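You operate a simulated robot arm through the tools that you are given. There is no shell and no other tool. Be economical: measure what you need, move in short steps, check, and stop when the job is done.

Carry out the task below with a simulated two-armed robot. There is one attempt and no reset: what you move stays moved.

TASK
Pick up the caps bag with one hand, pass it to the other hand and put it on the bottom shelf of the store rack. Fetch the grey wipe and set it on top of the pack of wipes on the worktop of the store rack. The order is free.

The check looks at the end state, three seconds after you hand in, the way a careful person would. Anything else that was tipped, shoved, dropped, spilled or broken makes it a failure. A push-on lid holds only when it is set on centred and level and pressed home; a screw cap is set on level and turned clockwise until tight.

THE ROBOT
Two 7-joint arms with three-finger grippers on one trunk, on a base that drives. Base frame: it is fixed to the floor where the robot stands at the start and does not move with it; the origin is under the middle of the robot, x ahead of it, y to its left, z up. Readings come in mm, degrees, newtons and seconds.
The left shoulder is at the start at [70, 146, 1358], the right one opposite. With the tool pointing down near the work surface each hand reaches from about 100 to 640 mm from the robot's upright axis, wherever it stands, measured 20 degrees to its own side. Places, roughly: bottom shelf of the store rack [600, 1200, 100]; grey wipe [500, 1500, 1000]; pack of wipes [500, 1250, 1000]. Payload 2.2 kg a hand.
The tool frame of a hand sits at the grasp point between the pads (the TCP): z along the fingers, y along the line on which they close. The tips reach 28 mm beyond it. The gripper opens to 102 mm. The gripper's body begins 71 mm behind the TCP.
Orientation is that of the tool frame in the base frame, as a unit quaternion [w, x, y, z]. With the fingers straight down and closing along the base's y, the tool's x points along the base's -x, its y along +y and its z along -z.

THE INTERFACE
- The arms move only by the tool move_arm. It takes "left_moves", "right_moves" or both (then of equal length, played together; a hand with none holds still); each is a list of rows, each a list of 7 numbers: the shift along the base's x, y, z in units of 300 mm (1.0 is 300 mm), then the turn, a rotation vector about the base's x, y, z in units of 90 degrees (1.0 is 90 degrees), then the opening, from 0 (shut) to 1 (fully open). In form: [[tx, ty, tz, wx, wy, wz, fingers], ...]. A call has 1 to 20 rows; each row is the pose to reach, as a shift and turn from the pose commanded when the call began. A call with a number of a shift or a turn outside -1 to 1 is refused whole. Rows are played at 5 a second. More than 50 mm and 8.6 degrees between two rows, or a gripper value outside its range, and nothing of the call is played. A pose out of reach is approached as far as the arm can. The call stops where the force on the tool passes 40 N (or 10 N more than at its start, if that is more) or the arm is blocked; 0.2 s more then pass. The fingers move at their own pace and stop on an object; they squeeze with about 25 N. The grip force told is the motor's: it shows also when the fingers shut on nothing. Time passes only in rows, and 0.2 s behind the last, so rows that repeat a pose let the fingers close. The reply holds the time, the measured pose of the TCP, the force on the tool along the base axes, the opening and the grip force, in the units named above and with some noise, with the torque about the TCP (base axes, N m) and any sound that the robot's microphone picked up, and new pictures: "views" is both (left out), scene, wrist or none (wrist: the cameras of the hands that moved).
- Cameras (640 x 400 px; columns grow to the right, rows downward): "scene" is now at [140.6, -24.2, 1633.5]; the picture's right is [-0.26, -0.97, 0.00], its down [-0.08, 0.02, -1.00] and it looks along [0.96, -0.26, -0.09] (base axes); focal length 281 px, centre (320, 200). "left" rides on the left gripper at [72, 38, -86] in its tool frame; the picture's right is [-0.46, 0.89, 0.00], its down [-0.60, -0.32, -0.73] and it looks along [-0.65, -0.34, 0.68] (tool axes); focal length 256 px, centre (320, 200). "right" rides on the right gripper at [69, 44, -86] in its tool frame; the picture's right is [-0.53, 0.85, 0.00], its down [-0.58, -0.36, -0.73] and it looks along [-0.62, -0.39, 0.68] (tool axes); focal length 256 px, centre (320, 200). There is no depth. A picture from a camera that has moved, and an enlarged one, comes with that camera's place and axes in the base frame and with its lens.
- lift_body(by): slides the trunk up (or, below 0, down) by that many mm; the arms and the scene camera ride with it, the base frame stays. It gives what a move gives, with no picture.
- steer(legs): drives the robot by 1 to 6 legs, each [ahead, left, turn to the left] in mm, mm and degrees, along the robot's own axes; the way and the turn of a leg run together, so that a leg with both is an arc; at most 1500 mm and 180 degrees a leg. The arms and the cameras ride along, it lands a little off, and it stops where it bumps. It gives what a move gives, and a new picture of the scene camera.
- turn_head(pan, tilt): turns the head with the scene camera to pan (to the left, within 86 degrees either way) and tilt (down, from -29 to 69), counted from straight ahead of the robot. It gives what a move gives, and a new picture of the scene camera.
- close_up(camera, box): a new picture of the part [left, top, right, bottom] of that camera's present view, enlarged. It takes no simulated time.
- close_job(): hands the job in; it is judged then, once.

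Work in short steps. Places have to be worked out from the pictures, the camera data and where the tool is seen: move nearer, look again, correct. Check each grasp and each placing, and mend what went wrong. You have 165 turns and 260 pictures in all, those below and enlarged ones among them. Open the grippers and draw the arms clear of the work before you hand the job in, unless the task says otherwise; then end with one line.

The tools are called after "Call:" as name(argument=value, ...) on one line, values as JSON. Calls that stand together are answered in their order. move_arm: Moves the arms, as the interface text tells. Its arguments: {"type":"object","properties":{"left_moves":{"type":"array","items":{"type":"array","items":{"type":"number"}}},"right_moves":{"type":"array","items":{"type":"array","items":{"type":"number"}}},"views":{"type":"string","enum":["both","scene","wrist","none"]}},"required":[]} The other tools are called the same way: lift_body (by) slides the trunk up or down; steer (legs) drives the base; turn_head (pan, tilt) turns the head that bears the scene camera; close_up (camera, box) takes an enlarged picture of a part of a camera's view; close_job () hands the job in.

At the start:

```text
clock: 0.0
left_tool_pos: [285.0, 17.0, 1553.8]
left_tcp_rot: [0.0, 0.001, 1.0, -0.001]
left_force: [-0.1, -0.1, -0.1]
left_ft_torque: [0.02, 0.0, 0.0]
left_width: 102.2
left_grasp_force: 0.0
right_tool_pos: [416.4, -335.9, 1523.4]
right_tcp_rot: [0.0, 0.001, 1.0, 0.0]
right_force: [-0.8, 0.1, 0.2]
right_ft_torque: [-0.02, 0.01, 0.02]
right_width: 102.0
right_grasp_force: 0.0
trunk travel left (down, up): [-895.0, 45.0]
robot x, y, heading: [-0.3, -1.5, -0.1]
head pan, tilt: [-15.0, 5.0]
```

scene: 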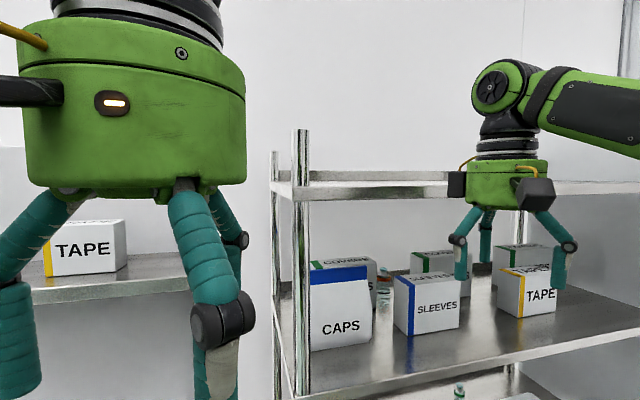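
right: 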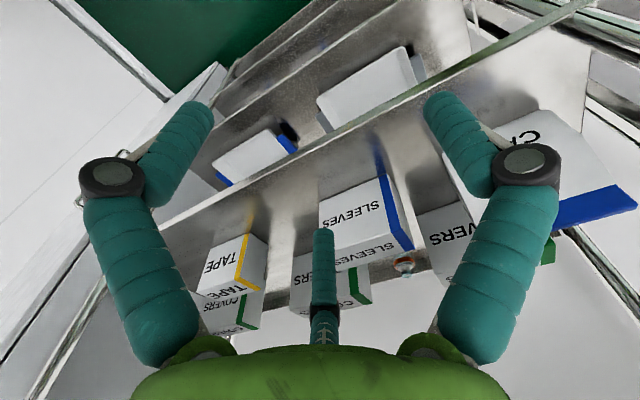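
left: 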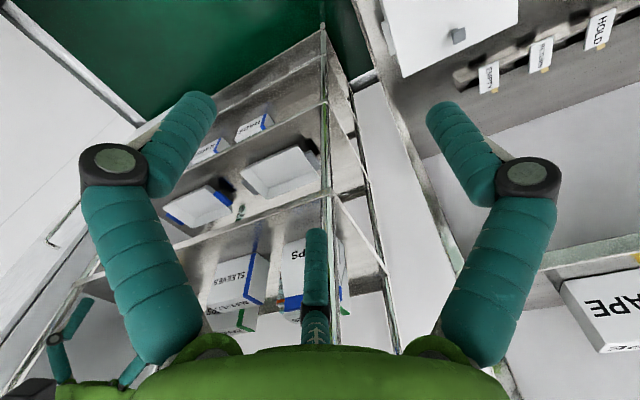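

The CAPS item stands on the rack shelf ahead; I look closer at it.

Call:
close_up(camera="scene", box=[260, 220, 580, 400])

Call:
turn_head(pan=-15, tilt=40)

Call:
turn_head(pan=70, tilt=25)

```text
2.00 times, centred on (420, 310) of scene
camera zoom: at [140.6, -24.2, 1633.5], right [-0.26, -0.97, 0.0], down [-0.08, 0.02, -1.0], along [0.96, -0.26, -0.09], focal length 561 px, centre (120, -20)
```

zoom: 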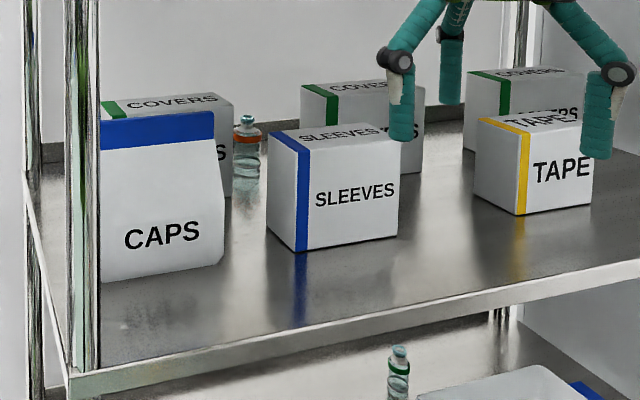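

```text
clock: 1.0
left_tool_pos: [285.3, 16.1, 1554.1]
left_tcp_rot: [0.0, 0.0, 1.0, 0.0]
left_force: [-0.4, -0.1, 0.5]
left_ft_torque: [0.0, -0.01, 0.0]
left_width: 102.1
left_grasp_force: 0.0
right_tool_pos: [416.3, -334.3, 1521.9]
right_tcp_rot: [-0.001, 0.001, 1.0, 0.0]
right_force: [-0.1, -0.5, -0.2]
right_ft_torque: [0.03, 0.03, 0.02]
right_width: 102.1
right_grasp_force: 0.0
trunk travel left (down, up): [-895.0, 45.0]
robot x, y, heading: [3.3, -1.5, -0.3]
head pan, tilt: [-15.0, 40.0]
camera scene: at [134.0, -22.4, 1577.7], right [-0.26, -0.97, 0.0], down [-0.62, 0.17, -0.77], along [0.74, -0.2, -0.64], focal length 281 px, centre (320, 200)
```

scene: 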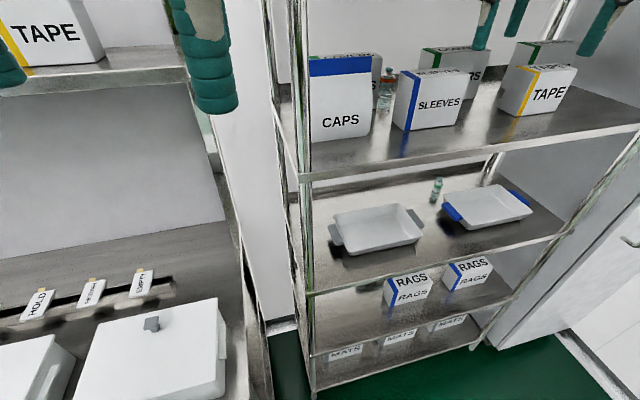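

```text
clock: 2.6
left_tool_pos: [285.3, 15.8, 1554.4]
left_tcp_rot: [0.0, -0.001, 1.0, 0.0]
left_force: [-0.1, 0.0, 0.3]
left_ft_torque: [-0.02, -0.01, -0.02]
left_width: 102.0
left_grasp_force: 0.0
right_tool_pos: [416.9, -334.6, 1523.7]
right_tcp_rot: [0.0, 0.001, 1.0, 0.0]
right_force: [-0.4, -0.1, 0.2]
right_ft_torque: [0.0, -0.02, 0.03]
right_width: 101.9
right_grasp_force: 0.0
trunk travel left (down, up): [-895.0, 45.0]
robot x, y, heading: [4.1, 2.5, -0.2]
head pan, tilt: [70.0, 25.0]
camera scene: at [83.5, 86.1, 1601.0], right [0.94, -0.34, 0.0], down [-0.14, -0.4, -0.91], along [0.31, 0.85, -0.42], focal length 281 px, centre (320, 200)
```

scene: 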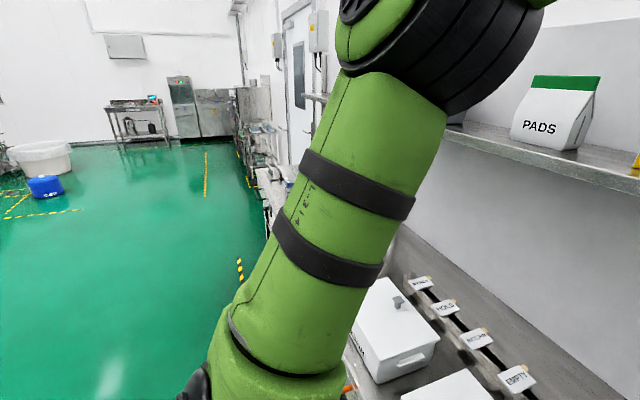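

The bag sits beside the rack's left post, maybe beneath another shelf. I look at the space above it and the bag from the wrist camera.

Call:
turn_head(pan=-25, tilt=-5)

Call:
close_up(camera="right", box=[320, 80, 640, 280])

Call:
close_up(camera="left", box=[160, 150, 400, 350])

```text
clock: 4.3
left_tool_pos: [285.5, 16.7, 1554.0]
left_tcp_rot: [0.001, 0.0, 1.0, 0.0]
left_force: [0.0, -0.8, -0.4]
left_ft_torque: [-0.01, -0.04, 0.0]
left_width: 102.2
left_grasp_force: 0.1
right_tool_pos: [417.0, -334.8, 1522.7]
right_tcp_rot: [0.0, 0.001, 1.0, 0.0]
right_force: [0.2, -0.1, 0.3]
right_ft_torque: [-0.03, 0.0, -0.02]
right_width: 101.9
right_grasp_force: 0.0
trunk travel left (down, up): [-895.0, 45.0]
robot x, y, heading: [2.3, 3.1, 0.3]
head pan, tilt: [-25.0, -5.0]
camera scene: at [131.2, -37.3, 1649.1], right [-0.42, -0.91, 0.0], down [0.08, -0.04, -1.0], along [0.9, -0.42, 0.09], focal length 281 px, centre (320, 200)
```

scene: 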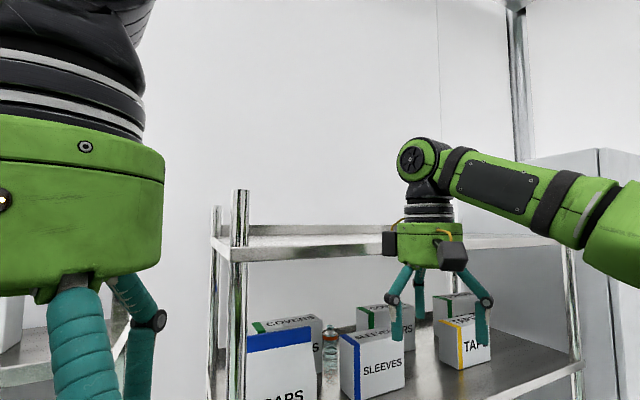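

```text
2.00 times, centred on (480, 180) of right
camera zoom: at [347.6, -291.8, 1608.9], right [0.54, 0.84, 0.0], down [0.58, -0.37, 0.73], along [0.62, -0.39, -0.68], focal length 512 px, centre (0, 240)
```

zoom: 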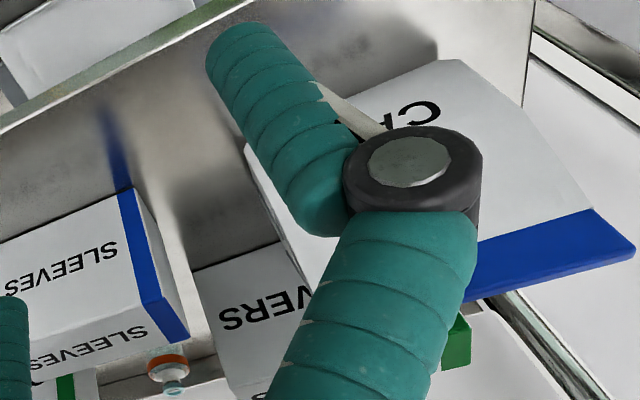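

```text
2.00 times, centred on (280, 250) of left
camera zoom: at [213.7, 54.1, 1640.7], right [0.46, 0.89, 0.0], down [0.6, -0.32, 0.73], along [0.65, -0.34, -0.68], focal length 512 px, centre (400, 100)
```

zoom: 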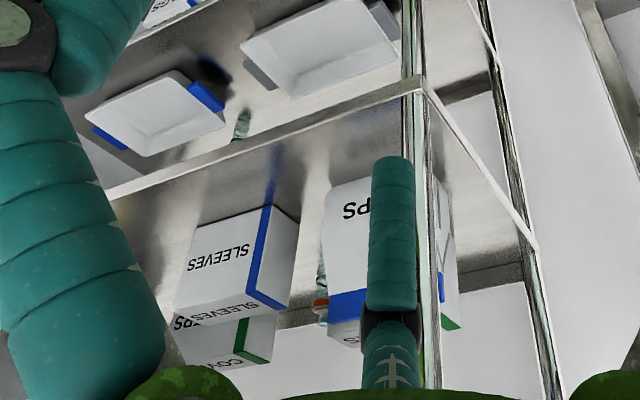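

No clear vertical access: a top shelf (z≈1605) sits over the bag (top z≈1441, x≈680, y≈-195). Before planning the grip I inspect the destination: back off a little and drive left.

Call:
steer(legs=[[-200, 0, 0], [0, 1150, 0]])

Call:
turn_head(pan=0, tilt=45)

Call:
turn_head(pan=-40, tilt=35)

Call:
turn_head(pan=35, tilt=35)

```text
clock: 11.4
left_tool_pos: [89.0, 1166.6, 1554.6]
left_tcp_rot: [0.0, 0.001, 1.0, 0.001]
left_force: [0.0, 0.2, -0.8]
left_ft_torque: [0.02, -0.01, -0.02]
left_width: 102.0
left_grasp_force: 0.0
right_tool_pos: [218.9, 816.4, 1521.7]
right_tcp_rot: [0.001, 0.002, 1.0, 0.0]
right_force: [0.3, -0.3, 0.9]
right_ft_torque: [0.01, 0.0, -0.02]
right_width: 102.0
right_grasp_force: 0.0
trunk travel left (down, up): [-895.0, 45.0]
robot x, y, heading: [-195.7, 1153.6, -0.3]
head pan, tilt: [-25.0, -5.0]
camera scene: at [-66.3, 1114.4, 1649.1], right [-0.42, -0.91, 0.0], down [0.08, -0.04, -1.0], along [0.9, -0.42, 0.09], focal length 281 px, centre (320, 200)
```

scene: 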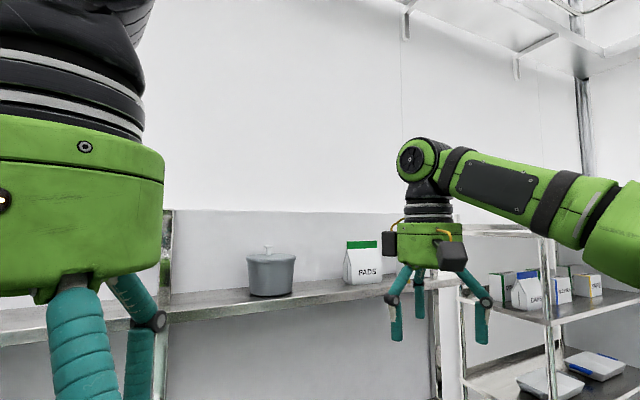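

```text
clock: 12.6
left_tool_pos: [89.3, 1169.1, 1554.5]
left_tcp_rot: [0.0, 0.001, 1.0, 0.0]
left_force: [0.2, -1.0, -0.5]
left_ft_torque: [0.01, -0.01, -0.02]
left_width: 102.0
left_grasp_force: 0.1
right_tool_pos: [219.1, 817.2, 1522.8]
right_tcp_rot: [0.0, 0.002, 1.0, 0.0]
right_force: [-0.1, -0.1, 0.2]
right_ft_torque: [-0.03, 0.01, 0.01]
right_width: 101.6
right_grasp_force: 0.1
trunk travel left (down, up): [-895.0, 45.0]
robot x, y, heading: [-198.1, 1156.8, -0.2]
head pan, tilt: [0.0, 45.0]
camera scene: at [-64.3, 1152.8, 1570.5], right [0.0, -1.0, 0.0], down [-0.71, 0.0, -0.71], along [0.71, 0.0, -0.71], focal length 281 px, centre (320, 200)
```

scene: 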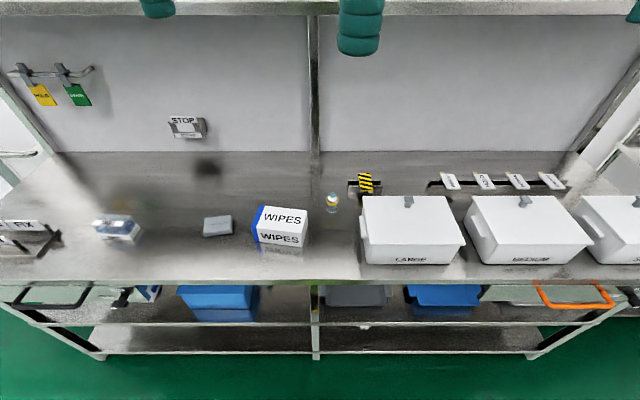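

```text
clock: 13.6
left_tool_pos: [87.5, 1169.3, 1554.7]
left_tcp_rot: [0.0, 0.001, 1.0, 0.0]
left_force: [0.1, 1.1, -1.0]
left_ft_torque: [-0.02, 0.0, 0.01]
left_width: 102.1
left_grasp_force: 0.0
right_tool_pos: [220.0, 819.6, 1523.6]
right_tcp_rot: [0.0, 0.002, 1.0, 0.0]
right_force: [-0.2, -0.1, 0.4]
right_ft_torque: [0.03, -0.02, -0.01]
right_width: 101.7
right_grasp_force: 0.1
trunk travel left (down, up): [-895.0, 45.0]
robot x, y, heading: [-194.5, 1156.8, 0.1]
head pan, tilt: [-40.0, 35.0]
camera scene: at [-78.1, 1096.6, 1585.2], right [-0.64, -0.77, 0.0], down [-0.44, 0.37, -0.82], along [0.63, -0.53, -0.57], focal length 281 px, centre (320, 200)
```

scene: 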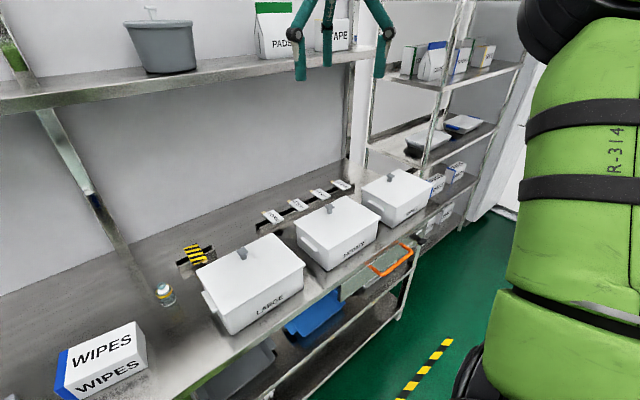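

```text
clock: 15.1
left_tool_pos: [87.4, 1169.7, 1555.4]
left_tcp_rot: [0.0, 0.001, 1.0, 0.001]
left_force: [0.3, -0.2, 0.0]
left_ft_torque: [-0.02, 0.01, 0.04]
left_width: 102.1
left_grasp_force: 0.0
right_tool_pos: [218.5, 818.1, 1522.1]
right_tcp_rot: [0.0, 0.001, 1.0, 0.0]
right_force: [0.6, -0.4, 0.0]
right_ft_torque: [-0.01, 0.0, -0.01]
right_width: 102.1
right_grasp_force: 0.0
trunk travel left (down, up): [-895.0, 45.0]
robot x, y, heading: [-199.0, 1156.6, 0.1]
head pan, tilt: [35.0, 35.0]
camera scene: at [-73.3, 1203.4, 1585.2], right [0.57, -0.82, 0.0], down [-0.47, -0.33, -0.82], along [0.67, 0.47, -0.57], focal length 281 px, centre (320, 200)
```

scene: 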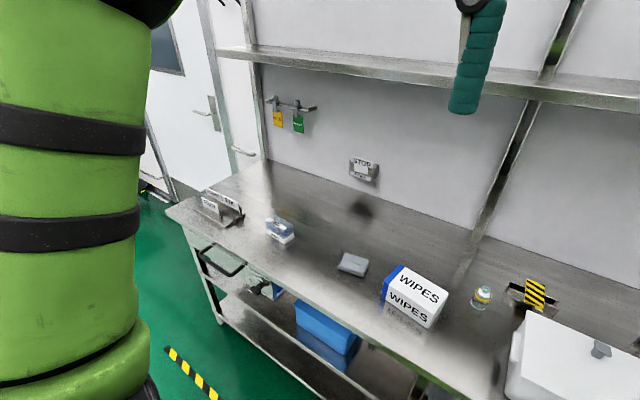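

This bench is the store rack (worktop with WIPES pack and folded grey wipe, blue bins on the low shelf). I'll do the wipe first: drive in and lower the trunk to inspect, with the head watching.

Call:
steer(legs=[[130, 130, 0]])

Call:
turn_head(pan=10, tilt=50)

Call:
close_up(camera="left", box=[0, 0, 640, 400])

```text
clock: 16.6
left_tool_pos: [213.3, 1293.2, 1555.3]
left_tcp_rot: [0.002, 0.0, 1.0, 0.001]
left_force: [-0.5, -0.2, 0.2]
left_ft_torque: [0.05, -0.07, 0.03]
left_width: 101.8
left_grasp_force: 0.0
right_tool_pos: [343.6, 943.1, 1523.0]
right_tcp_rot: [0.002, 0.002, 1.0, 0.002]
right_force: [-0.9, 0.4, -0.4]
right_ft_torque: [0.03, -0.04, 0.02]
right_width: 101.8
right_grasp_force: 0.1
trunk travel left (down, up): [-895.0, 45.0]
robot x, y, heading: [-67.7, 1279.5, 0.1]
head pan, tilt: [35.0, 35.0]
camera scene: at [52.0, 1327.8, 1585.7], right [0.57, -0.82, 0.0], down [-0.47, -0.33, -0.82], along [0.67, 0.47, -0.57], focal length 281 px, centre (320, 200)
```

scene: 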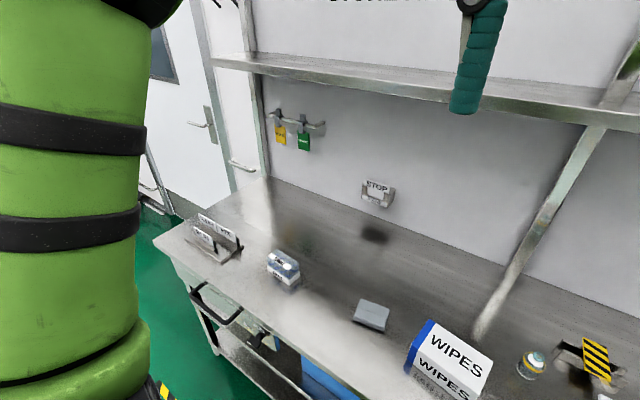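

```text
clock: 17.5
left_tool_pos: [218.3, 1299.4, 1553.0]
left_tcp_rot: [0.0, 0.001, 1.0, 0.0]
left_force: [-0.3, -0.6, -0.2]
left_ft_torque: [-0.01, 0.03, -0.03]
left_width: 101.8
left_grasp_force: 0.0
right_tool_pos: [349.4, 948.4, 1523.1]
right_tcp_rot: [0.0, 0.001, 1.0, 0.0]
right_force: [0.4, 0.1, -0.2]
right_ft_torque: [-0.04, -0.01, 0.02]
right_width: 102.0
right_grasp_force: 0.0
trunk travel left (down, up): [-895.0, 45.0]
robot x, y, heading: [-66.7, 1282.1, -0.0]
head pan, tilt: [10.0, 50.0]
camera scene: at [60.5, 1295.5, 1563.5], right [0.17, -0.98, 0.0], down [-0.75, -0.13, -0.64], along [0.63, 0.11, -0.77], focal length 281 px, centre (320, 200)
```

scene: 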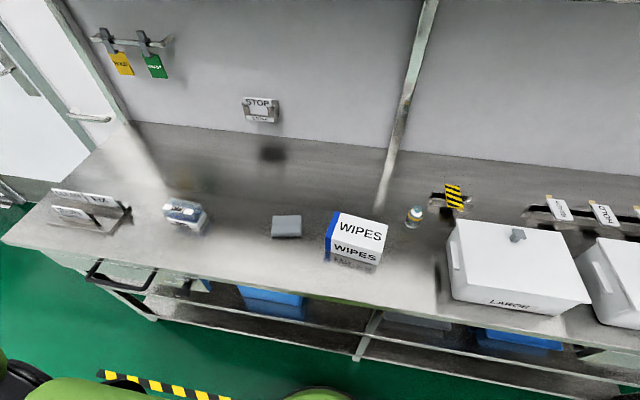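

```text
1.00 times, centred on (320, 200) of left (not enlarged: the box is as wide or as high as the picture)
camera zoom: at [146.2, 1336.3, 1640.6], right [0.47, 0.88, 0.0], down [0.6, -0.32, 0.73], along [0.65, -0.34, -0.68], focal length 256 px, centre (320, 200)
```

zoom: 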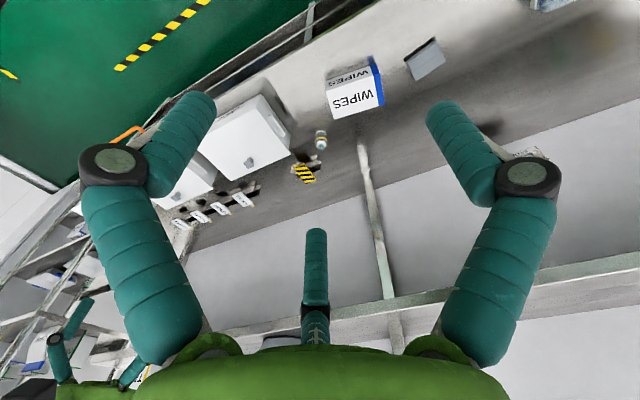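

Triangulation puts the wipe top at about [514, 1476, 863]. I look at it closely before lowering the left hand.

Call:
close_up(camera="scene", box=[240, 190, 400, 290])

Call:
lift_body(by=-250)

```text
4.00 times, centred on (320, 240) of scene
camera zoom: at [60.5, 1295.5, 1563.5], right [0.17, -0.98, 0.0], down [-0.75, -0.13, -0.64], along [0.63, 0.11, -0.77], focal length 1123 px, centre (320, 40)
```

zoom: 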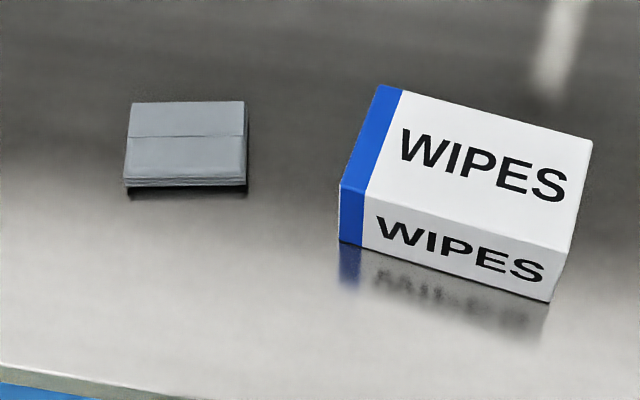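

```text
clock: 20.1
left_tool_pos: [217.0, 1297.0, 1303.9]
left_tcp_rot: [0.0, 0.001, 1.0, 0.0]
left_force: [0.1, 0.1, 0.2]
left_ft_torque: [0.01, -0.03, 0.03]
left_width: 102.0
left_grasp_force: 0.3
right_tool_pos: [348.0, 947.4, 1272.4]
right_tcp_rot: [0.001, 0.002, 1.0, 0.0]
right_force: [-0.9, -0.3, 0.0]
right_ft_torque: [-0.02, -0.01, -0.04]
right_width: 102.1
right_grasp_force: 0.1
trunk travel left (down, up): [-645.0, 295.0]
robot x, y, heading: [-67.9, 1280.6, 0.2]
head pan, tilt: [10.0, 50.0]
```

The wipe measures about 88×71 mm, centre ≈[521,1478], turned +12°; pack centre ≈[504,1270], turned −8.5°. I bring the left hand down and over the wipe, turned to close across its short side.

Call:
move_arm(left_moves=[[0, 0, -0.16, 0, 0, -0.09, 1], [0, 0, -0.32, 0, 0, -0.18, 1], [0, 0.05, -0.46, 0, 0, -0.27, 1], [0.1, 0.1, -0.57, 0, 0, -0.36, 1], [0.2, 0.17, -0.66, 0, 0, -0.45, 1], [0.32, 0.24, -0.74, 0, 0, -0.54, 1], [0.44, 0.31, -0.8, 0, 0, -0.63, 1], [0.56, 0.38, -0.85, 0, 0, -0.72, 1], [0.68, 0.45, -0.9, 0, 0, -0.8, 1], [0.8, 0.52, -0.94, 0, 0, -0.867, 1], [0.92, 0.59, -0.97, 0, 0, -0.867, 1]])

```text
clock: 22.5
left_tool_pos: [328.9, 1385.4, 1017.4]
left_tcp_rot: [0.001, 0.618, 0.786, 0.002]
left_force: [0.6, -0.5, 0.4]
left_ft_torque: [-0.01, -0.01, 0.02]
left_width: 101.7
left_grasp_force: 0.2
left hand out of reach, approached as far as the arm can: row 8, 9, 10, 11
right_tool_pos: [348.7, 946.9, 1272.0]
right_tcp_rot: [0.001, 0.002, 1.0, 0.0]
right_force: [0.6, 0.2, 0.0]
right_ft_torque: [0.0, 0.01, 0.01]
right_width: 102.1
right_grasp_force: 0.1
trunk travel left (down, up): [-645.0, 295.0]
robot x, y, heading: [-68.1, 1281.3, -0.1]
head pan, tilt: [10.0, 50.0]
camera scene: at [60.1, 1294.9, 1313.5], right [0.17, -0.98, 0.0], down [-0.75, -0.13, -0.64], along [0.63, 0.11, -0.77], focal length 281 px, centre (320, 200)
camera left: at [348.5, 1464.2, 1103.1], right [0.97, -0.24, 0.0], down [-0.17, -0.66, 0.73], along [-0.18, -0.71, -0.68], focal length 256 px, centre (320, 200)
```

scene: 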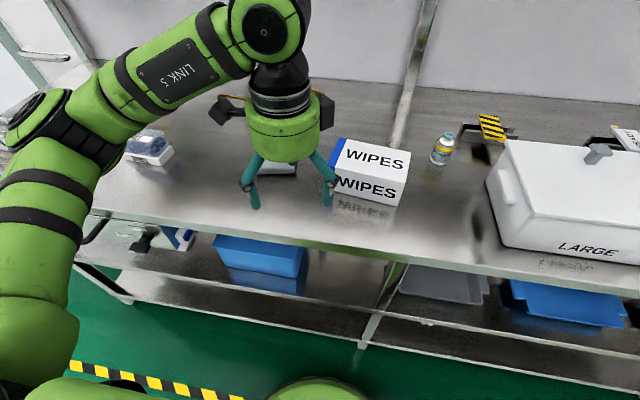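
left: 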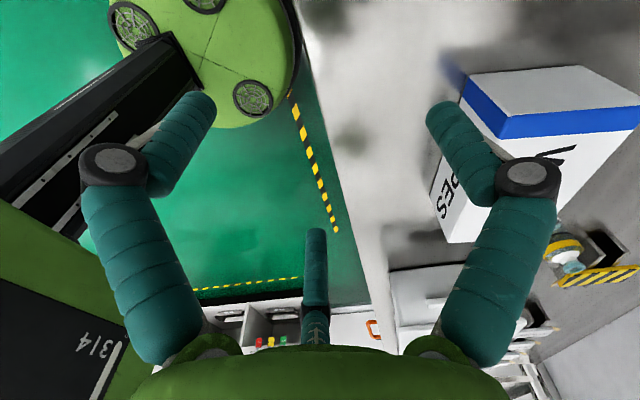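

The arm stopped short (probably a poor posture with the shoulder too low). I raise the trunk and retry the forward motion.

Call:
lift_body(by=200)

Call:
move_arm(left_moves=[[0.12, 0.06, -0.06, 0, 0, 0, 1], [0.24, 0.12, -0.12, 0, 0, 0, 1], [0.36, 0.18, -0.18, 0, 0, 0, 1], [0.48, 0.24, -0.24, 0, 0, 0, 1], [0.6, 0.3, -0.32, 0, 0, 0, 1]])

```text
clock: 24.7
left_tool_pos: [328.3, 1384.8, 1216.2]
left_tcp_rot: [0.001, 0.618, 0.786, 0.001]
left_force: [0.6, -0.2, -0.5]
left_ft_torque: [0.05, 0.04, 0.01]
left_width: 101.9
left_grasp_force: 0.0
right_tool_pos: [349.0, 945.9, 1472.5]
right_tcp_rot: [0.001, 0.002, 1.0, 0.001]
right_force: [0.5, -0.3, -0.3]
right_ft_torque: [0.0, -0.02, 0.01]
right_width: 101.9
right_grasp_force: 0.0
trunk travel left (down, up): [-845.0, 95.0]
robot x, y, heading: [-66.8, 1280.0, -0.2]
head pan, tilt: [10.0, 50.0]
```

```text
clock: 25.9
left_tool_pos: [327.5, 1387.5, 1207.8]
left_tcp_rot: [0.001, 0.617, 0.787, 0.001]
left_force: [-0.4, 1.2, -0.6]
left_ft_torque: [-0.02, 0.01, -0.01]
left_width: 102.4
left_grasp_force: 0.0
left hand out of reach, approached as far as the arm can: row 1, 2, 3, 4, 5
right_tool_pos: [347.7, 945.8, 1472.8]
right_tcp_rot: [0.001, 0.001, 1.0, 0.0]
right_force: [0.5, -0.1, -0.3]
right_ft_torque: [0.03, 0.01, 0.0]
right_width: 102.2
right_grasp_force: 0.0
trunk travel left (down, up): [-845.0, 95.0]
robot x, y, heading: [-66.4, 1278.8, -0.3]
head pan, tilt: [10.0, 50.0]
camera scene: at [59.8, 1294.8, 1513.5], right [0.17, -0.98, 0.0], down [-0.75, -0.13, -0.64], along [0.63, 0.11, -0.77], focal length 281 px, centre (320, 200)
camera left: at [348.6, 1464.4, 1295.0], right [0.97, -0.24, 0.0], down [-0.17, -0.66, 0.73], along [-0.17, -0.71, -0.68], focal length 256 px, centre (320, 200)
```

scene: 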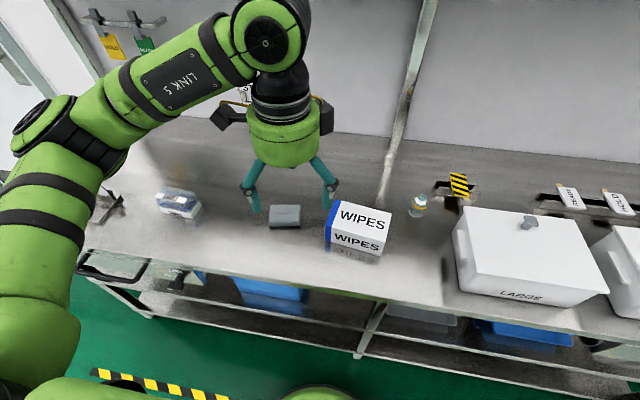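
left: 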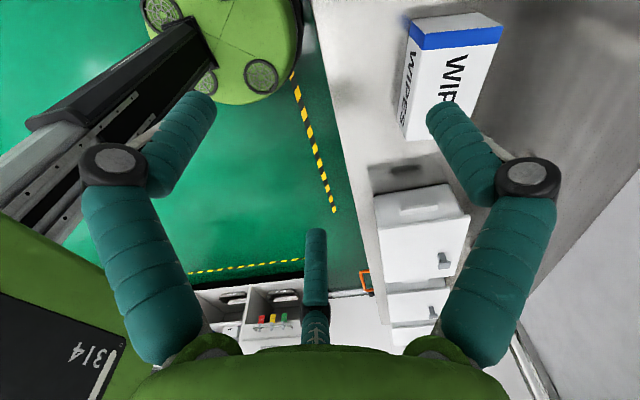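

A joint limit binds with this turn. I rotate the hand back the other way while advancing.

Call:
move_arm(left_moves=[[0, 0, 0, 0, 0, 0.09, 1], [0, 0, 0, 0, 0, 0.18, 1], [0, 0, 0, 0, 0, 0.27, 1], [0, 0, 0, 0, 0, 0.36, 1], [0, 0, 0, 0, 0, 0.45, 1], [0, 0, 0, 0, 0, 0.54, 1], [0, 0, 0, 0, 0, 0.63, 1], [0.1, 0.05, 0, 0, 0, 0.72, 1], [0.2, 0.1, -0.05, 0, 0, 0.81, 1], [0.32, 0.15, -0.1, 0, 0, 0.9, 1], [0.44, 0.2, -0.15, 0, 0, 0.99, 1], [0.55, 0.25, -0.2, 0, 0, 1, 1]])

```text
clock: 28.5
left_tool_pos: [493.0, 1460.1, 1143.9]
left_tcp_rot: [0.0, -0.119, 0.993, 0.002]
left_force: [0.6, -0.2, 0.3]
left_ft_torque: [0.0, 0.0, 0.0]
left_width: 101.9
left_grasp_force: 0.1
right_tool_pos: [350.6, 946.6, 1472.7]
right_tcp_rot: [0.001, 0.001, 1.0, 0.0]
right_force: [0.2, 0.4, -1.4]
right_ft_torque: [0.01, 0.02, 0.0]
right_width: 102.0
right_grasp_force: 0.1
trunk travel left (down, up): [-845.0, 95.0]
robot x, y, heading: [-66.7, 1280.6, 0.1]
head pan, tilt: [10.0, 50.0]
camera scene: at [61.4, 1295.2, 1513.3], right [0.17, -0.98, 0.0], down [-0.76, -0.13, -0.64], along [0.63, 0.11, -0.77], focal length 281 px, centre (320, 200)
camera left: at [415.4, 1479.3, 1231.0], right [0.24, 0.97, 0.0], down [0.66, -0.17, 0.73], along [0.71, -0.17, -0.68], focal length 256 px, centre (320, 200)
```

scene: 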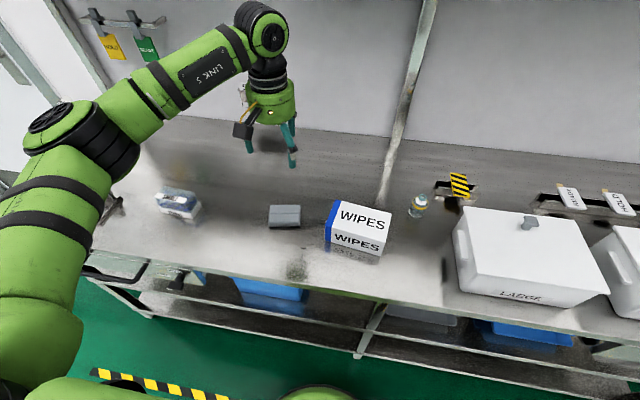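
left: 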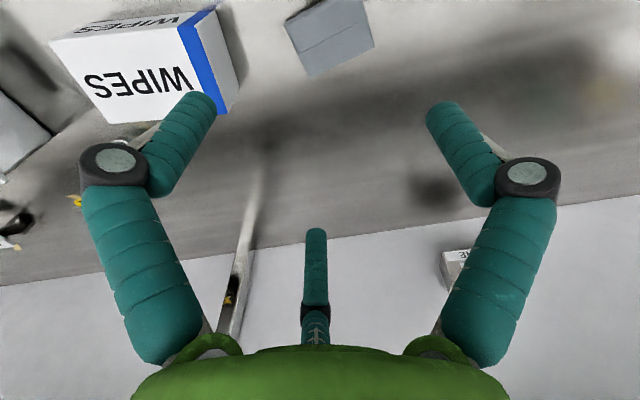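

The arm is now free with the fingers across the wipe's 88 mm side (102 opening). I descend to about 45 mm above it and recheck alignment.

Call:
move_arm(left_moves=[[0.03, 0.02, -0.15, 0, 0, 0, 1], [0.06, 0.04, -0.3, 0, 0, 0, 1], [0.07, 0.05, -0.45, 0, 0, 0, 1], [0.073, 0.05, -0.6, 0, 0, 0, 1], [0.073, 0.05, -0.72, 0, 0, 0, 1]])

Call:
close_up(camera="scene", box=[200, 150, 360, 250])

```text
clock: 29.7
left_tool_pos: [515.6, 1475.3, 927.1]
left_tcp_rot: [0.0, -0.119, 0.993, 0.002]
left_force: [-0.4, 0.3, -0.2]
left_ft_torque: [0.0, 0.01, -0.01]
left_width: 101.9
left_grasp_force: 0.1
right_tool_pos: [349.0, 947.2, 1471.9]
right_tcp_rot: [-0.001, 0.002, 1.0, 0.0]
right_force: [0.3, -0.9, -0.1]
right_ft_torque: [0.02, 0.01, 0.0]
right_width: 102.1
right_grasp_force: 0.0
trunk travel left (down, up): [-845.0, 95.0]
robot x, y, heading: [-69.7, 1284.1, -0.1]
head pan, tilt: [10.0, 50.0]
camera scene: at [61.0, 1295.0, 1513.4], right [0.17, -0.98, 0.0], down [-0.76, -0.13, -0.64], along [0.63, 0.11, -0.77], focal length 281 px, centre (320, 200)
camera left: at [437.0, 1494.3, 1013.9], right [0.24, 0.97, 0.0], down [0.66, -0.17, 0.73], along [0.71, -0.18, -0.68], focal length 256 px, centre (320, 200)
```

scene: 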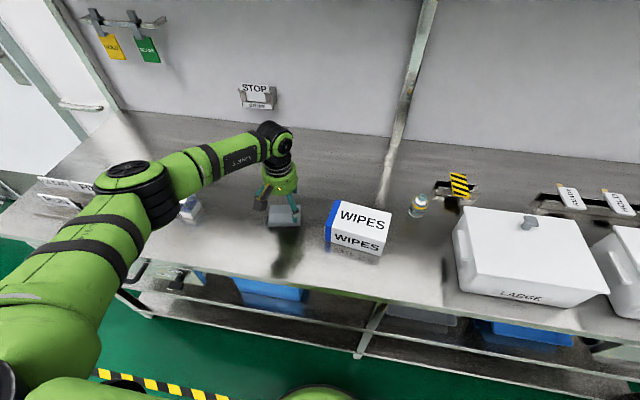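
left: 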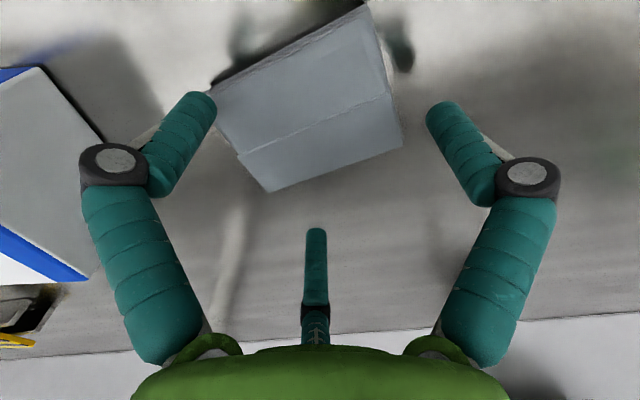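

```text
4.00 times, centred on (280, 200) of scene
camera zoom: at [61.0, 1295.0, 1513.4], right [0.17, -0.98, 0.0], down [-0.76, -0.13, -0.64], along [0.63, 0.11, -0.77], focal length 1123 px, centre (480, 200)
```

zoom: 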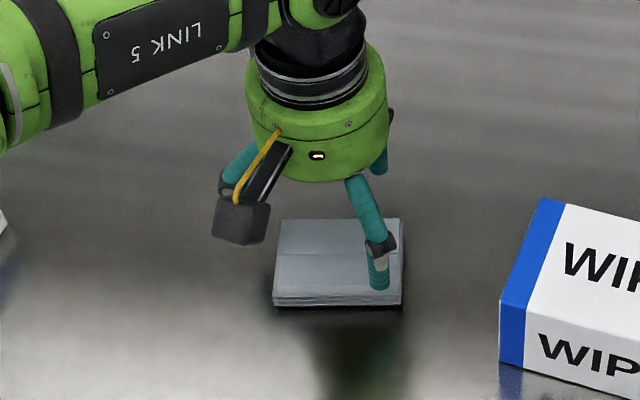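

Fresh triangulation from both cameras puts the wipe top at z≈898, centre ≈[499,1469], 82×64 mm; the tips are just at its top level. I centre the hand and go down 9 mm, still open.

Call:
move_arm(left_moves=[[-0.027, -0.01, 0.02, 0, 0, -0.02, 1], [-0.053, -0.02, 0.02, 0, 0, -0.03, 1], [-0.053, -0.02, 0, 0, 0, -0.03, 1], [-0.053, -0.02, -0.03, 0, 0, -0.03, 1]])

Call:
close_up(camera="scene", box=[220, 150, 340, 225])

```text
clock: 30.7
left_tool_pos: [498.1, 1467.1, 920.4]
left_tcp_rot: [0.001, -0.095, 0.995, 0.001]
left_force: [0.6, -0.3, -0.3]
left_ft_torque: [0.02, 0.0, 0.03]
left_width: 101.8
left_grasp_force: 0.0
right_tool_pos: [348.4, 946.8, 1472.6]
right_tcp_rot: [0.0, 0.002, 1.0, -0.001]
right_force: [0.2, -0.8, 0.2]
right_ft_torque: [0.01, 0.0, 0.01]
right_width: 102.2
right_grasp_force: 0.2
trunk travel left (down, up): [-845.0, 95.0]
robot x, y, heading: [-69.3, 1282.2, -0.3]
head pan, tilt: [10.0, 50.0]
camera scene: at [59.9, 1294.8, 1513.5], right [0.17, -0.98, 0.0], down [-0.75, -0.13, -0.64], along [0.63, 0.11, -0.77], focal length 281 px, centre (320, 200)
camera left: at [421.8, 1491.7, 1006.4], right [0.29, 0.96, 0.0], down [0.65, -0.2, 0.73], along [0.7, -0.21, -0.68], focal length 256 px, centre (320, 200)
```

scene: 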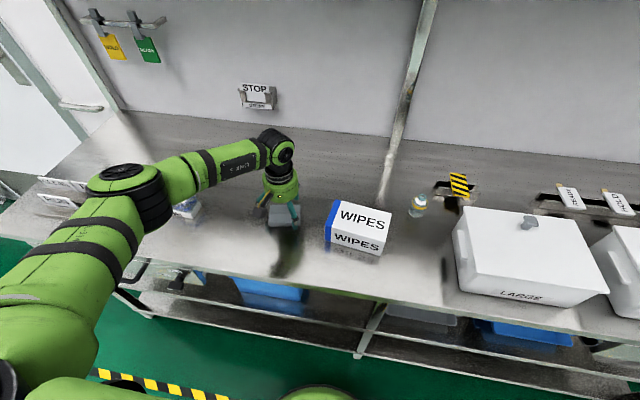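
left: 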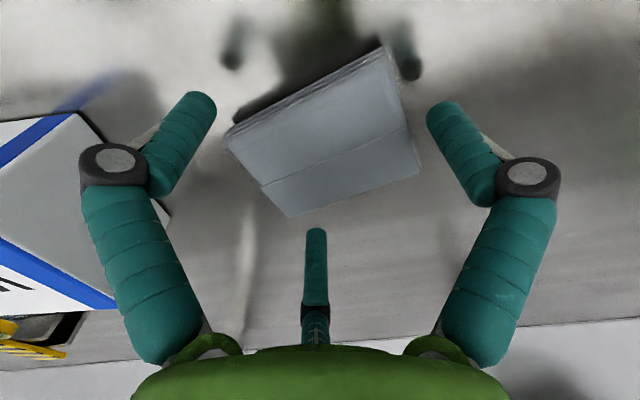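

```text
5.33 times, centred on (280, 188) of scene
camera zoom: at [59.9, 1294.8, 1513.5], right [0.17, -0.98, 0.0], down [-0.75, -0.13, -0.64], along [0.63, 0.11, -0.77], focal length 1497 px, centre (533, 267)
```

zoom: 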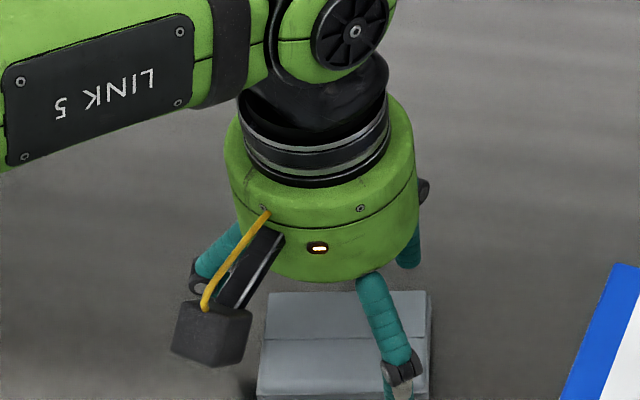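

Finger reflections suggest the surface lies ~20 mm beneath the tips, so lower than triangulated. I descend in small steps, nudging 10 mm forward.

Call:
move_arm(left_moves=[[0.03, 0.0, 0, 0, 0, 0, 1], [0.03, 0.0, -0.02, 0, 0, 0, 1], [0.03, 0.0, -0.04, 0, 0, 0, 1], [0.03, 0, -0.04, 0, 0, 0, 1]], views="wrist")

```text
clock: 31.7
left_tool_pos: [509.7, 1469.2, 907.6]
left_tcp_rot: [0.001, -0.096, 0.995, 0.002]
left_force: [-0.6, 0.5, 0.3]
left_ft_torque: [0.0, 0.01, 0.01]
left_width: 102.1
left_grasp_force: 0.0
right_tool_pos: [347.1, 947.2, 1472.6]
right_tcp_rot: [0.0, 0.002, 1.0, 0.001]
right_force: [0.1, 0.5, -0.5]
right_ft_torque: [0.01, 0.0, 0.01]
right_width: 102.0
right_grasp_force: 0.0
trunk travel left (down, up): [-845.0, 95.0]
robot x, y, heading: [-65.0, 1283.2, -0.2]
head pan, tilt: [10.0, 50.0]
camera left: at [430.9, 1491.7, 994.3], right [0.29, 0.96, 0.0], down [0.65, -0.2, 0.73], along [0.7, -0.21, -0.68], focal length 256 px, centre (320, 200)
```

left: 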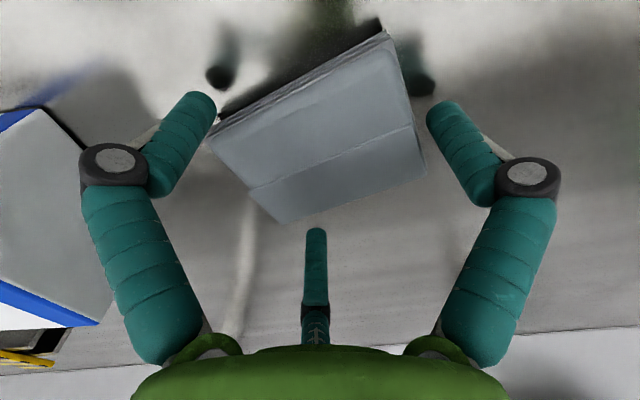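

The tips are now about 8 mm above the surface by the reflection. One more 6 mm down, then close gently.

Call:
move_arm(left_moves=[[0, -0.007, 0, 0, 0, 0, 1], [0, -0.007, -0.01, 0, 0, 0, 1], [0, -0.007, -0.02, 0, 0, 0, 1]], views="wrist")

Call:
close_up(camera="scene", box=[230, 165, 330, 228])

```text
clock: 32.5
left_tool_pos: [508.9, 1465.6, 903.0]
left_tcp_rot: [0.001, -0.095, 0.995, 0.001]
left_force: [0.8, 1.3, 0.6]
left_ft_torque: [-0.01, -0.03, 0.02]
left_width: 102.0
left_grasp_force: 0.2
right_tool_pos: [347.7, 946.7, 1472.2]
right_tcp_rot: [0.0, 0.002, 1.0, 0.0]
right_force: [0.4, 0.3, 0.6]
right_ft_torque: [0.01, 0.03, 0.01]
right_width: 102.1
right_grasp_force: 0.1
trunk travel left (down, up): [-845.0, 95.0]
robot x, y, heading: [-63.8, 1284.6, -0.1]
head pan, tilt: [10.0, 50.0]
camera left: at [431.2, 1489.4, 988.5], right [0.29, 0.96, 0.0], down [0.65, -0.2, 0.73], along [0.7, -0.21, -0.68], focal length 256 px, centre (320, 200)
```

left: 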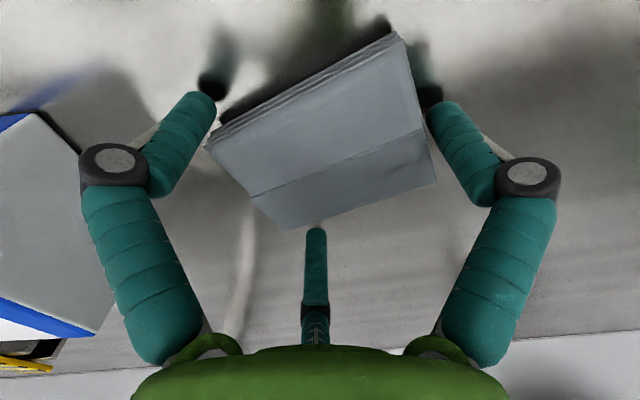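

```text
6.35 times, centred on (280, 196) of scene
camera zoom: at [59.9, 1294.8, 1513.5], right [0.17, -0.98, 0.0], down [-0.75, -0.13, -0.64], along [0.63, 0.11, -0.77], focal length 1782 px, centre (574, 222)
```

zoom: 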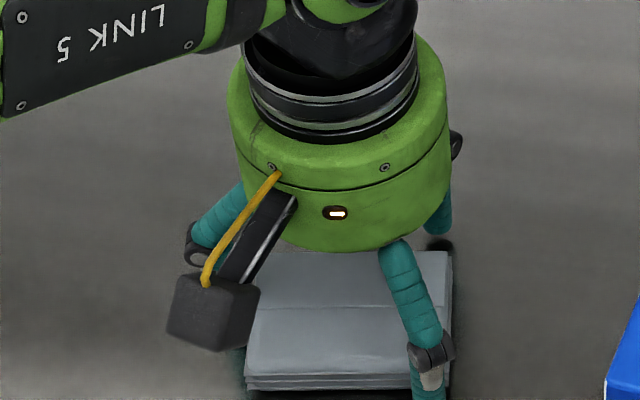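

The pictures show three finger shapes rather than two, so I raise 60 mm and test how they close before trusting the grip geometry.

Call:
move_arm(left_moves=[[0, 0, 0.1, 0, 0, 0, 1], [0, 0, 0.25, 0, 0, 0, 0.6], [0, 0, 0.25, 0, 0, 0, 0.3], [0, 0, 0.25, 0, 0, 0, 0.3]])

Call:
close_up(camera="scene", box=[220, 140, 340, 215])

```text
clock: 33.5
left_tool_pos: [508.4, 1465.7, 976.0]
left_tcp_rot: [-0.001, -0.096, 0.995, 0.002]
left_force: [-0.9, -0.3, -0.8]
left_ft_torque: [-0.03, 0.02, 0.0]
left_width: 30.5
left_grasp_force: 0.2
right_tool_pos: [348.4, 946.6, 1471.6]
right_tcp_rot: [0.0, 0.001, 1.0, 0.0]
right_force: [-0.6, 0.4, 0.2]
right_ft_torque: [0.01, 0.03, -0.02]
right_width: 102.2
right_grasp_force: 0.1
trunk travel left (down, up): [-845.0, 95.0]
robot x, y, heading: [-66.4, 1280.1, -0.1]
head pan, tilt: [10.0, 50.0]
camera scene: at [60.2, 1294.9, 1513.4], right [0.17, -0.98, 0.0], down [-0.75, -0.13, -0.64], along [0.63, 0.11, -0.77], focal length 281 px, centre (320, 200)
camera left: at [430.9, 1489.5, 1063.4], right [0.29, 0.96, 0.0], down [0.65, -0.2, 0.73], along [0.7, -0.21, -0.68], focal length 256 px, centre (320, 200)
```

scene: 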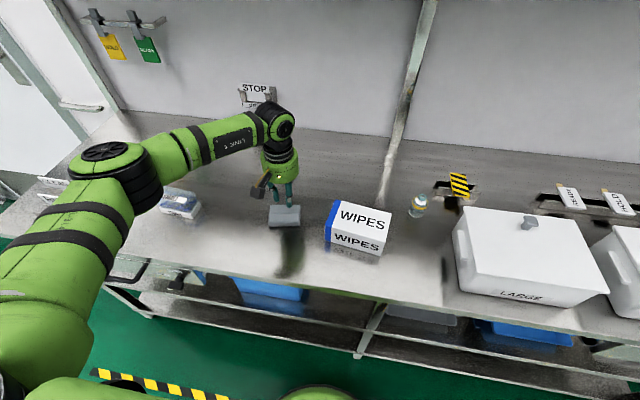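
left: 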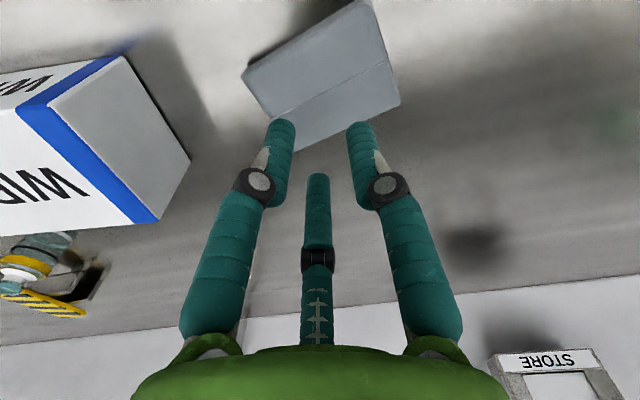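

```text
5.33 times, centred on (280, 178) of scene
camera zoom: at [60.2, 1294.9, 1513.4], right [0.17, -0.98, 0.0], down [-0.75, -0.13, -0.64], along [0.63, 0.11, -0.77], focal length 1497 px, centre (533, 320)
```

zoom: 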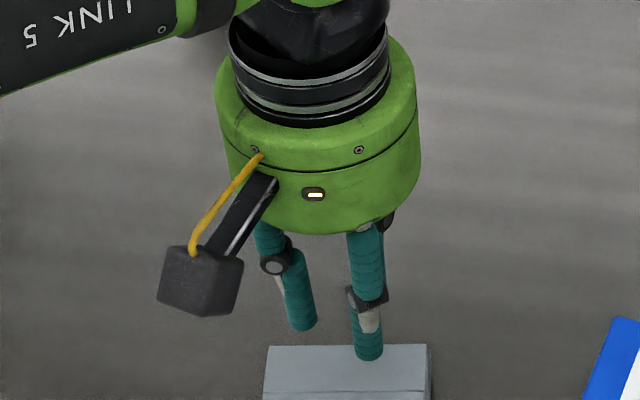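

The three shapes close together toward the tool centre; grip remains centred. I reopen, shift ~3 mm in +y, descend to the same height, and close on the wipe.

Call:
move_arm(left_moves=[[0.005, 0.01, 0, 0, 0, 0, 1], [0.005, 0.01, 0, 0, 0, 0, 1], [0.005, 0.01, -0.1, 0, 0, 0, 1], [0.005, 0.01, -0.2, 0, 0, 0, 1], [0.005, 0.01, -0.245, 0, 0, 0, 1], [0.005, 0.01, -0.252, 0, 0, 0, 1], [0.005, 0.01, -0.252, 0, 0, 0, 0.8], [0.005, 0.01, -0.252, 0, 0, 0, 0.6], [0.005, 0.01, -0.252, 0, 0, 0, 0.6]])

Call:
close_up(camera="scene", box=[220, 155, 340, 230])

```text
clock: 35.5
left_tool_pos: [509.4, 1467.3, 903.9]
left_tcp_rot: [0.0, -0.095, 0.995, 0.002]
left_force: [-0.6, -1.5, 12.0]
left_ft_torque: [-0.39, 0.47, -0.04]
left_width: 72.4
left_grasp_force: 24.9
right_tool_pos: [345.4, 945.6, 1471.9]
right_tcp_rot: [0.002, 0.001, 1.0, 0.001]
right_force: [1.1, -0.7, 0.5]
right_ft_torque: [0.0, 0.0, 0.02]
right_width: 101.9
right_grasp_force: 0.1
trunk travel left (down, up): [-845.0, 95.0]
robot x, y, heading: [-67.0, 1279.8, -0.1]
head pan, tilt: [10.0, 50.0]
camera scene: at [57.4, 1294.0, 1513.8], right [0.17, -0.98, 0.0], down [-0.75, -0.13, -0.64], along [0.63, 0.11, -0.76], focal length 281 px, centre (320, 200)
camera left: at [431.6, 1491.1, 989.9], right [0.29, 0.96, 0.0], down [0.65, -0.2, 0.73], along [0.7, -0.21, -0.68], focal length 256 px, centre (320, 200)
```

scene: 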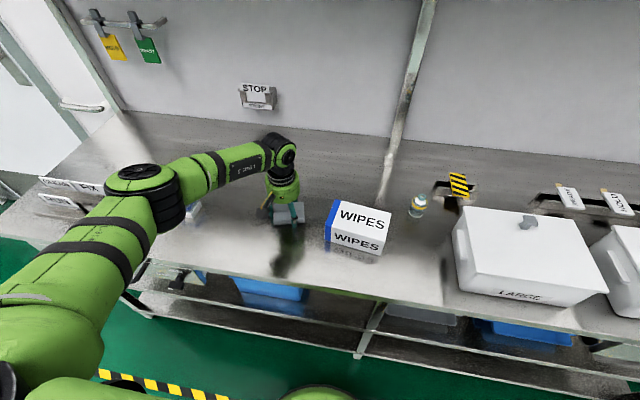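
left: 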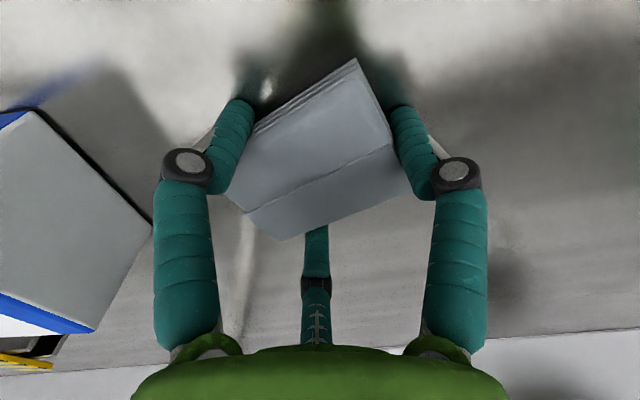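

```text
5.33 times, centred on (280, 192) of scene
camera zoom: at [57.4, 1294.0, 1513.8], right [0.17, -0.98, 0.0], down [-0.75, -0.13, -0.64], along [0.63, 0.11, -0.76], focal length 1497 px, centre (533, 240)
```

zoom: 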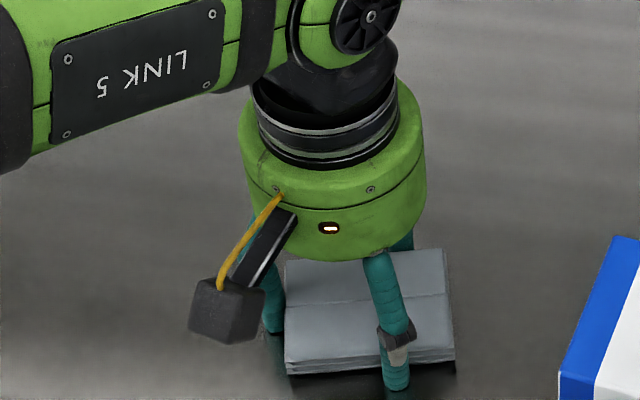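

Grip force 25 N at 72 mm: something is held. I lift 60 mm and check.

Call:
move_arm(left_moves=[[0, 0, 0.04, 0, 0, 0, 0.5], [0, 0, 0.1, 0, 0, 0, 0.5], [0, 0, 0.2, 0, 0, 0, 0.5], [0, 0, 0.35, 0, 0, 0, 0.5], [0, 0, 0.35, 0, 0, 0, 0.5]])

Call:
close_up(camera="scene", box=[220, 125, 380, 225])

```text
clock: 36.7
left_tool_pos: [509.9, 1469.7, 1006.8]
left_tcp_rot: [0.0, -0.096, 0.995, 0.002]
left_force: [0.1, 0.7, -0.2]
left_ft_torque: [0.0, 0.02, -0.03]
left_width: 72.0
left_grasp_force: 24.8
right_tool_pos: [347.7, 946.7, 1471.9]
right_tcp_rot: [0.001, 0.002, 1.0, -0.001]
right_force: [0.5, 0.3, 0.4]
right_ft_torque: [-0.04, 0.0, -0.02]
right_width: 101.9
right_grasp_force: 0.0
trunk travel left (down, up): [-845.0, 95.0]
robot x, y, heading: [-68.7, 1282.9, -0.0]
head pan, tilt: [10.0, 50.0]
camera scene: at [59.8, 1294.8, 1513.5], right [0.17, -0.98, 0.0], down [-0.75, -0.13, -0.64], along [0.63, 0.11, -0.77], focal length 281 px, centre (320, 200)
camera left: at [432.5, 1492.4, 1093.7], right [0.29, 0.96, 0.0], down [0.65, -0.2, 0.73], along [0.7, -0.21, -0.68], focal length 256 px, centre (320, 200)
```

scene: 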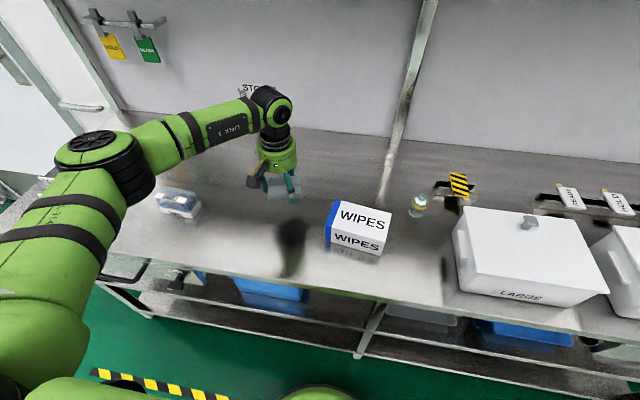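
left: 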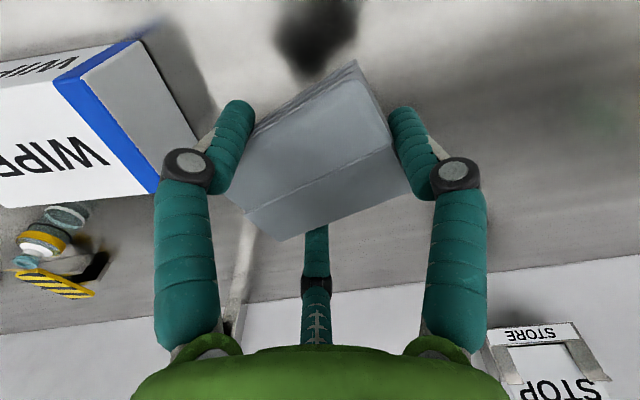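

```text
4.00 times, centred on (300, 175) of scene
camera zoom: at [59.8, 1294.8, 1513.5], right [0.17, -0.98, 0.0], down [-0.75, -0.13, -0.64], along [0.63, 0.11, -0.77], focal length 1123 px, centre (400, 300)
```

zoom: 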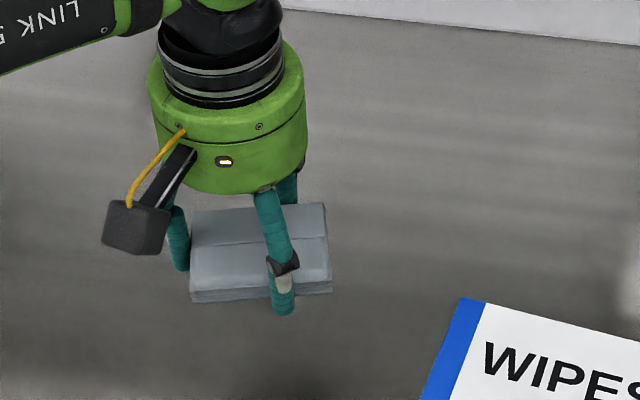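

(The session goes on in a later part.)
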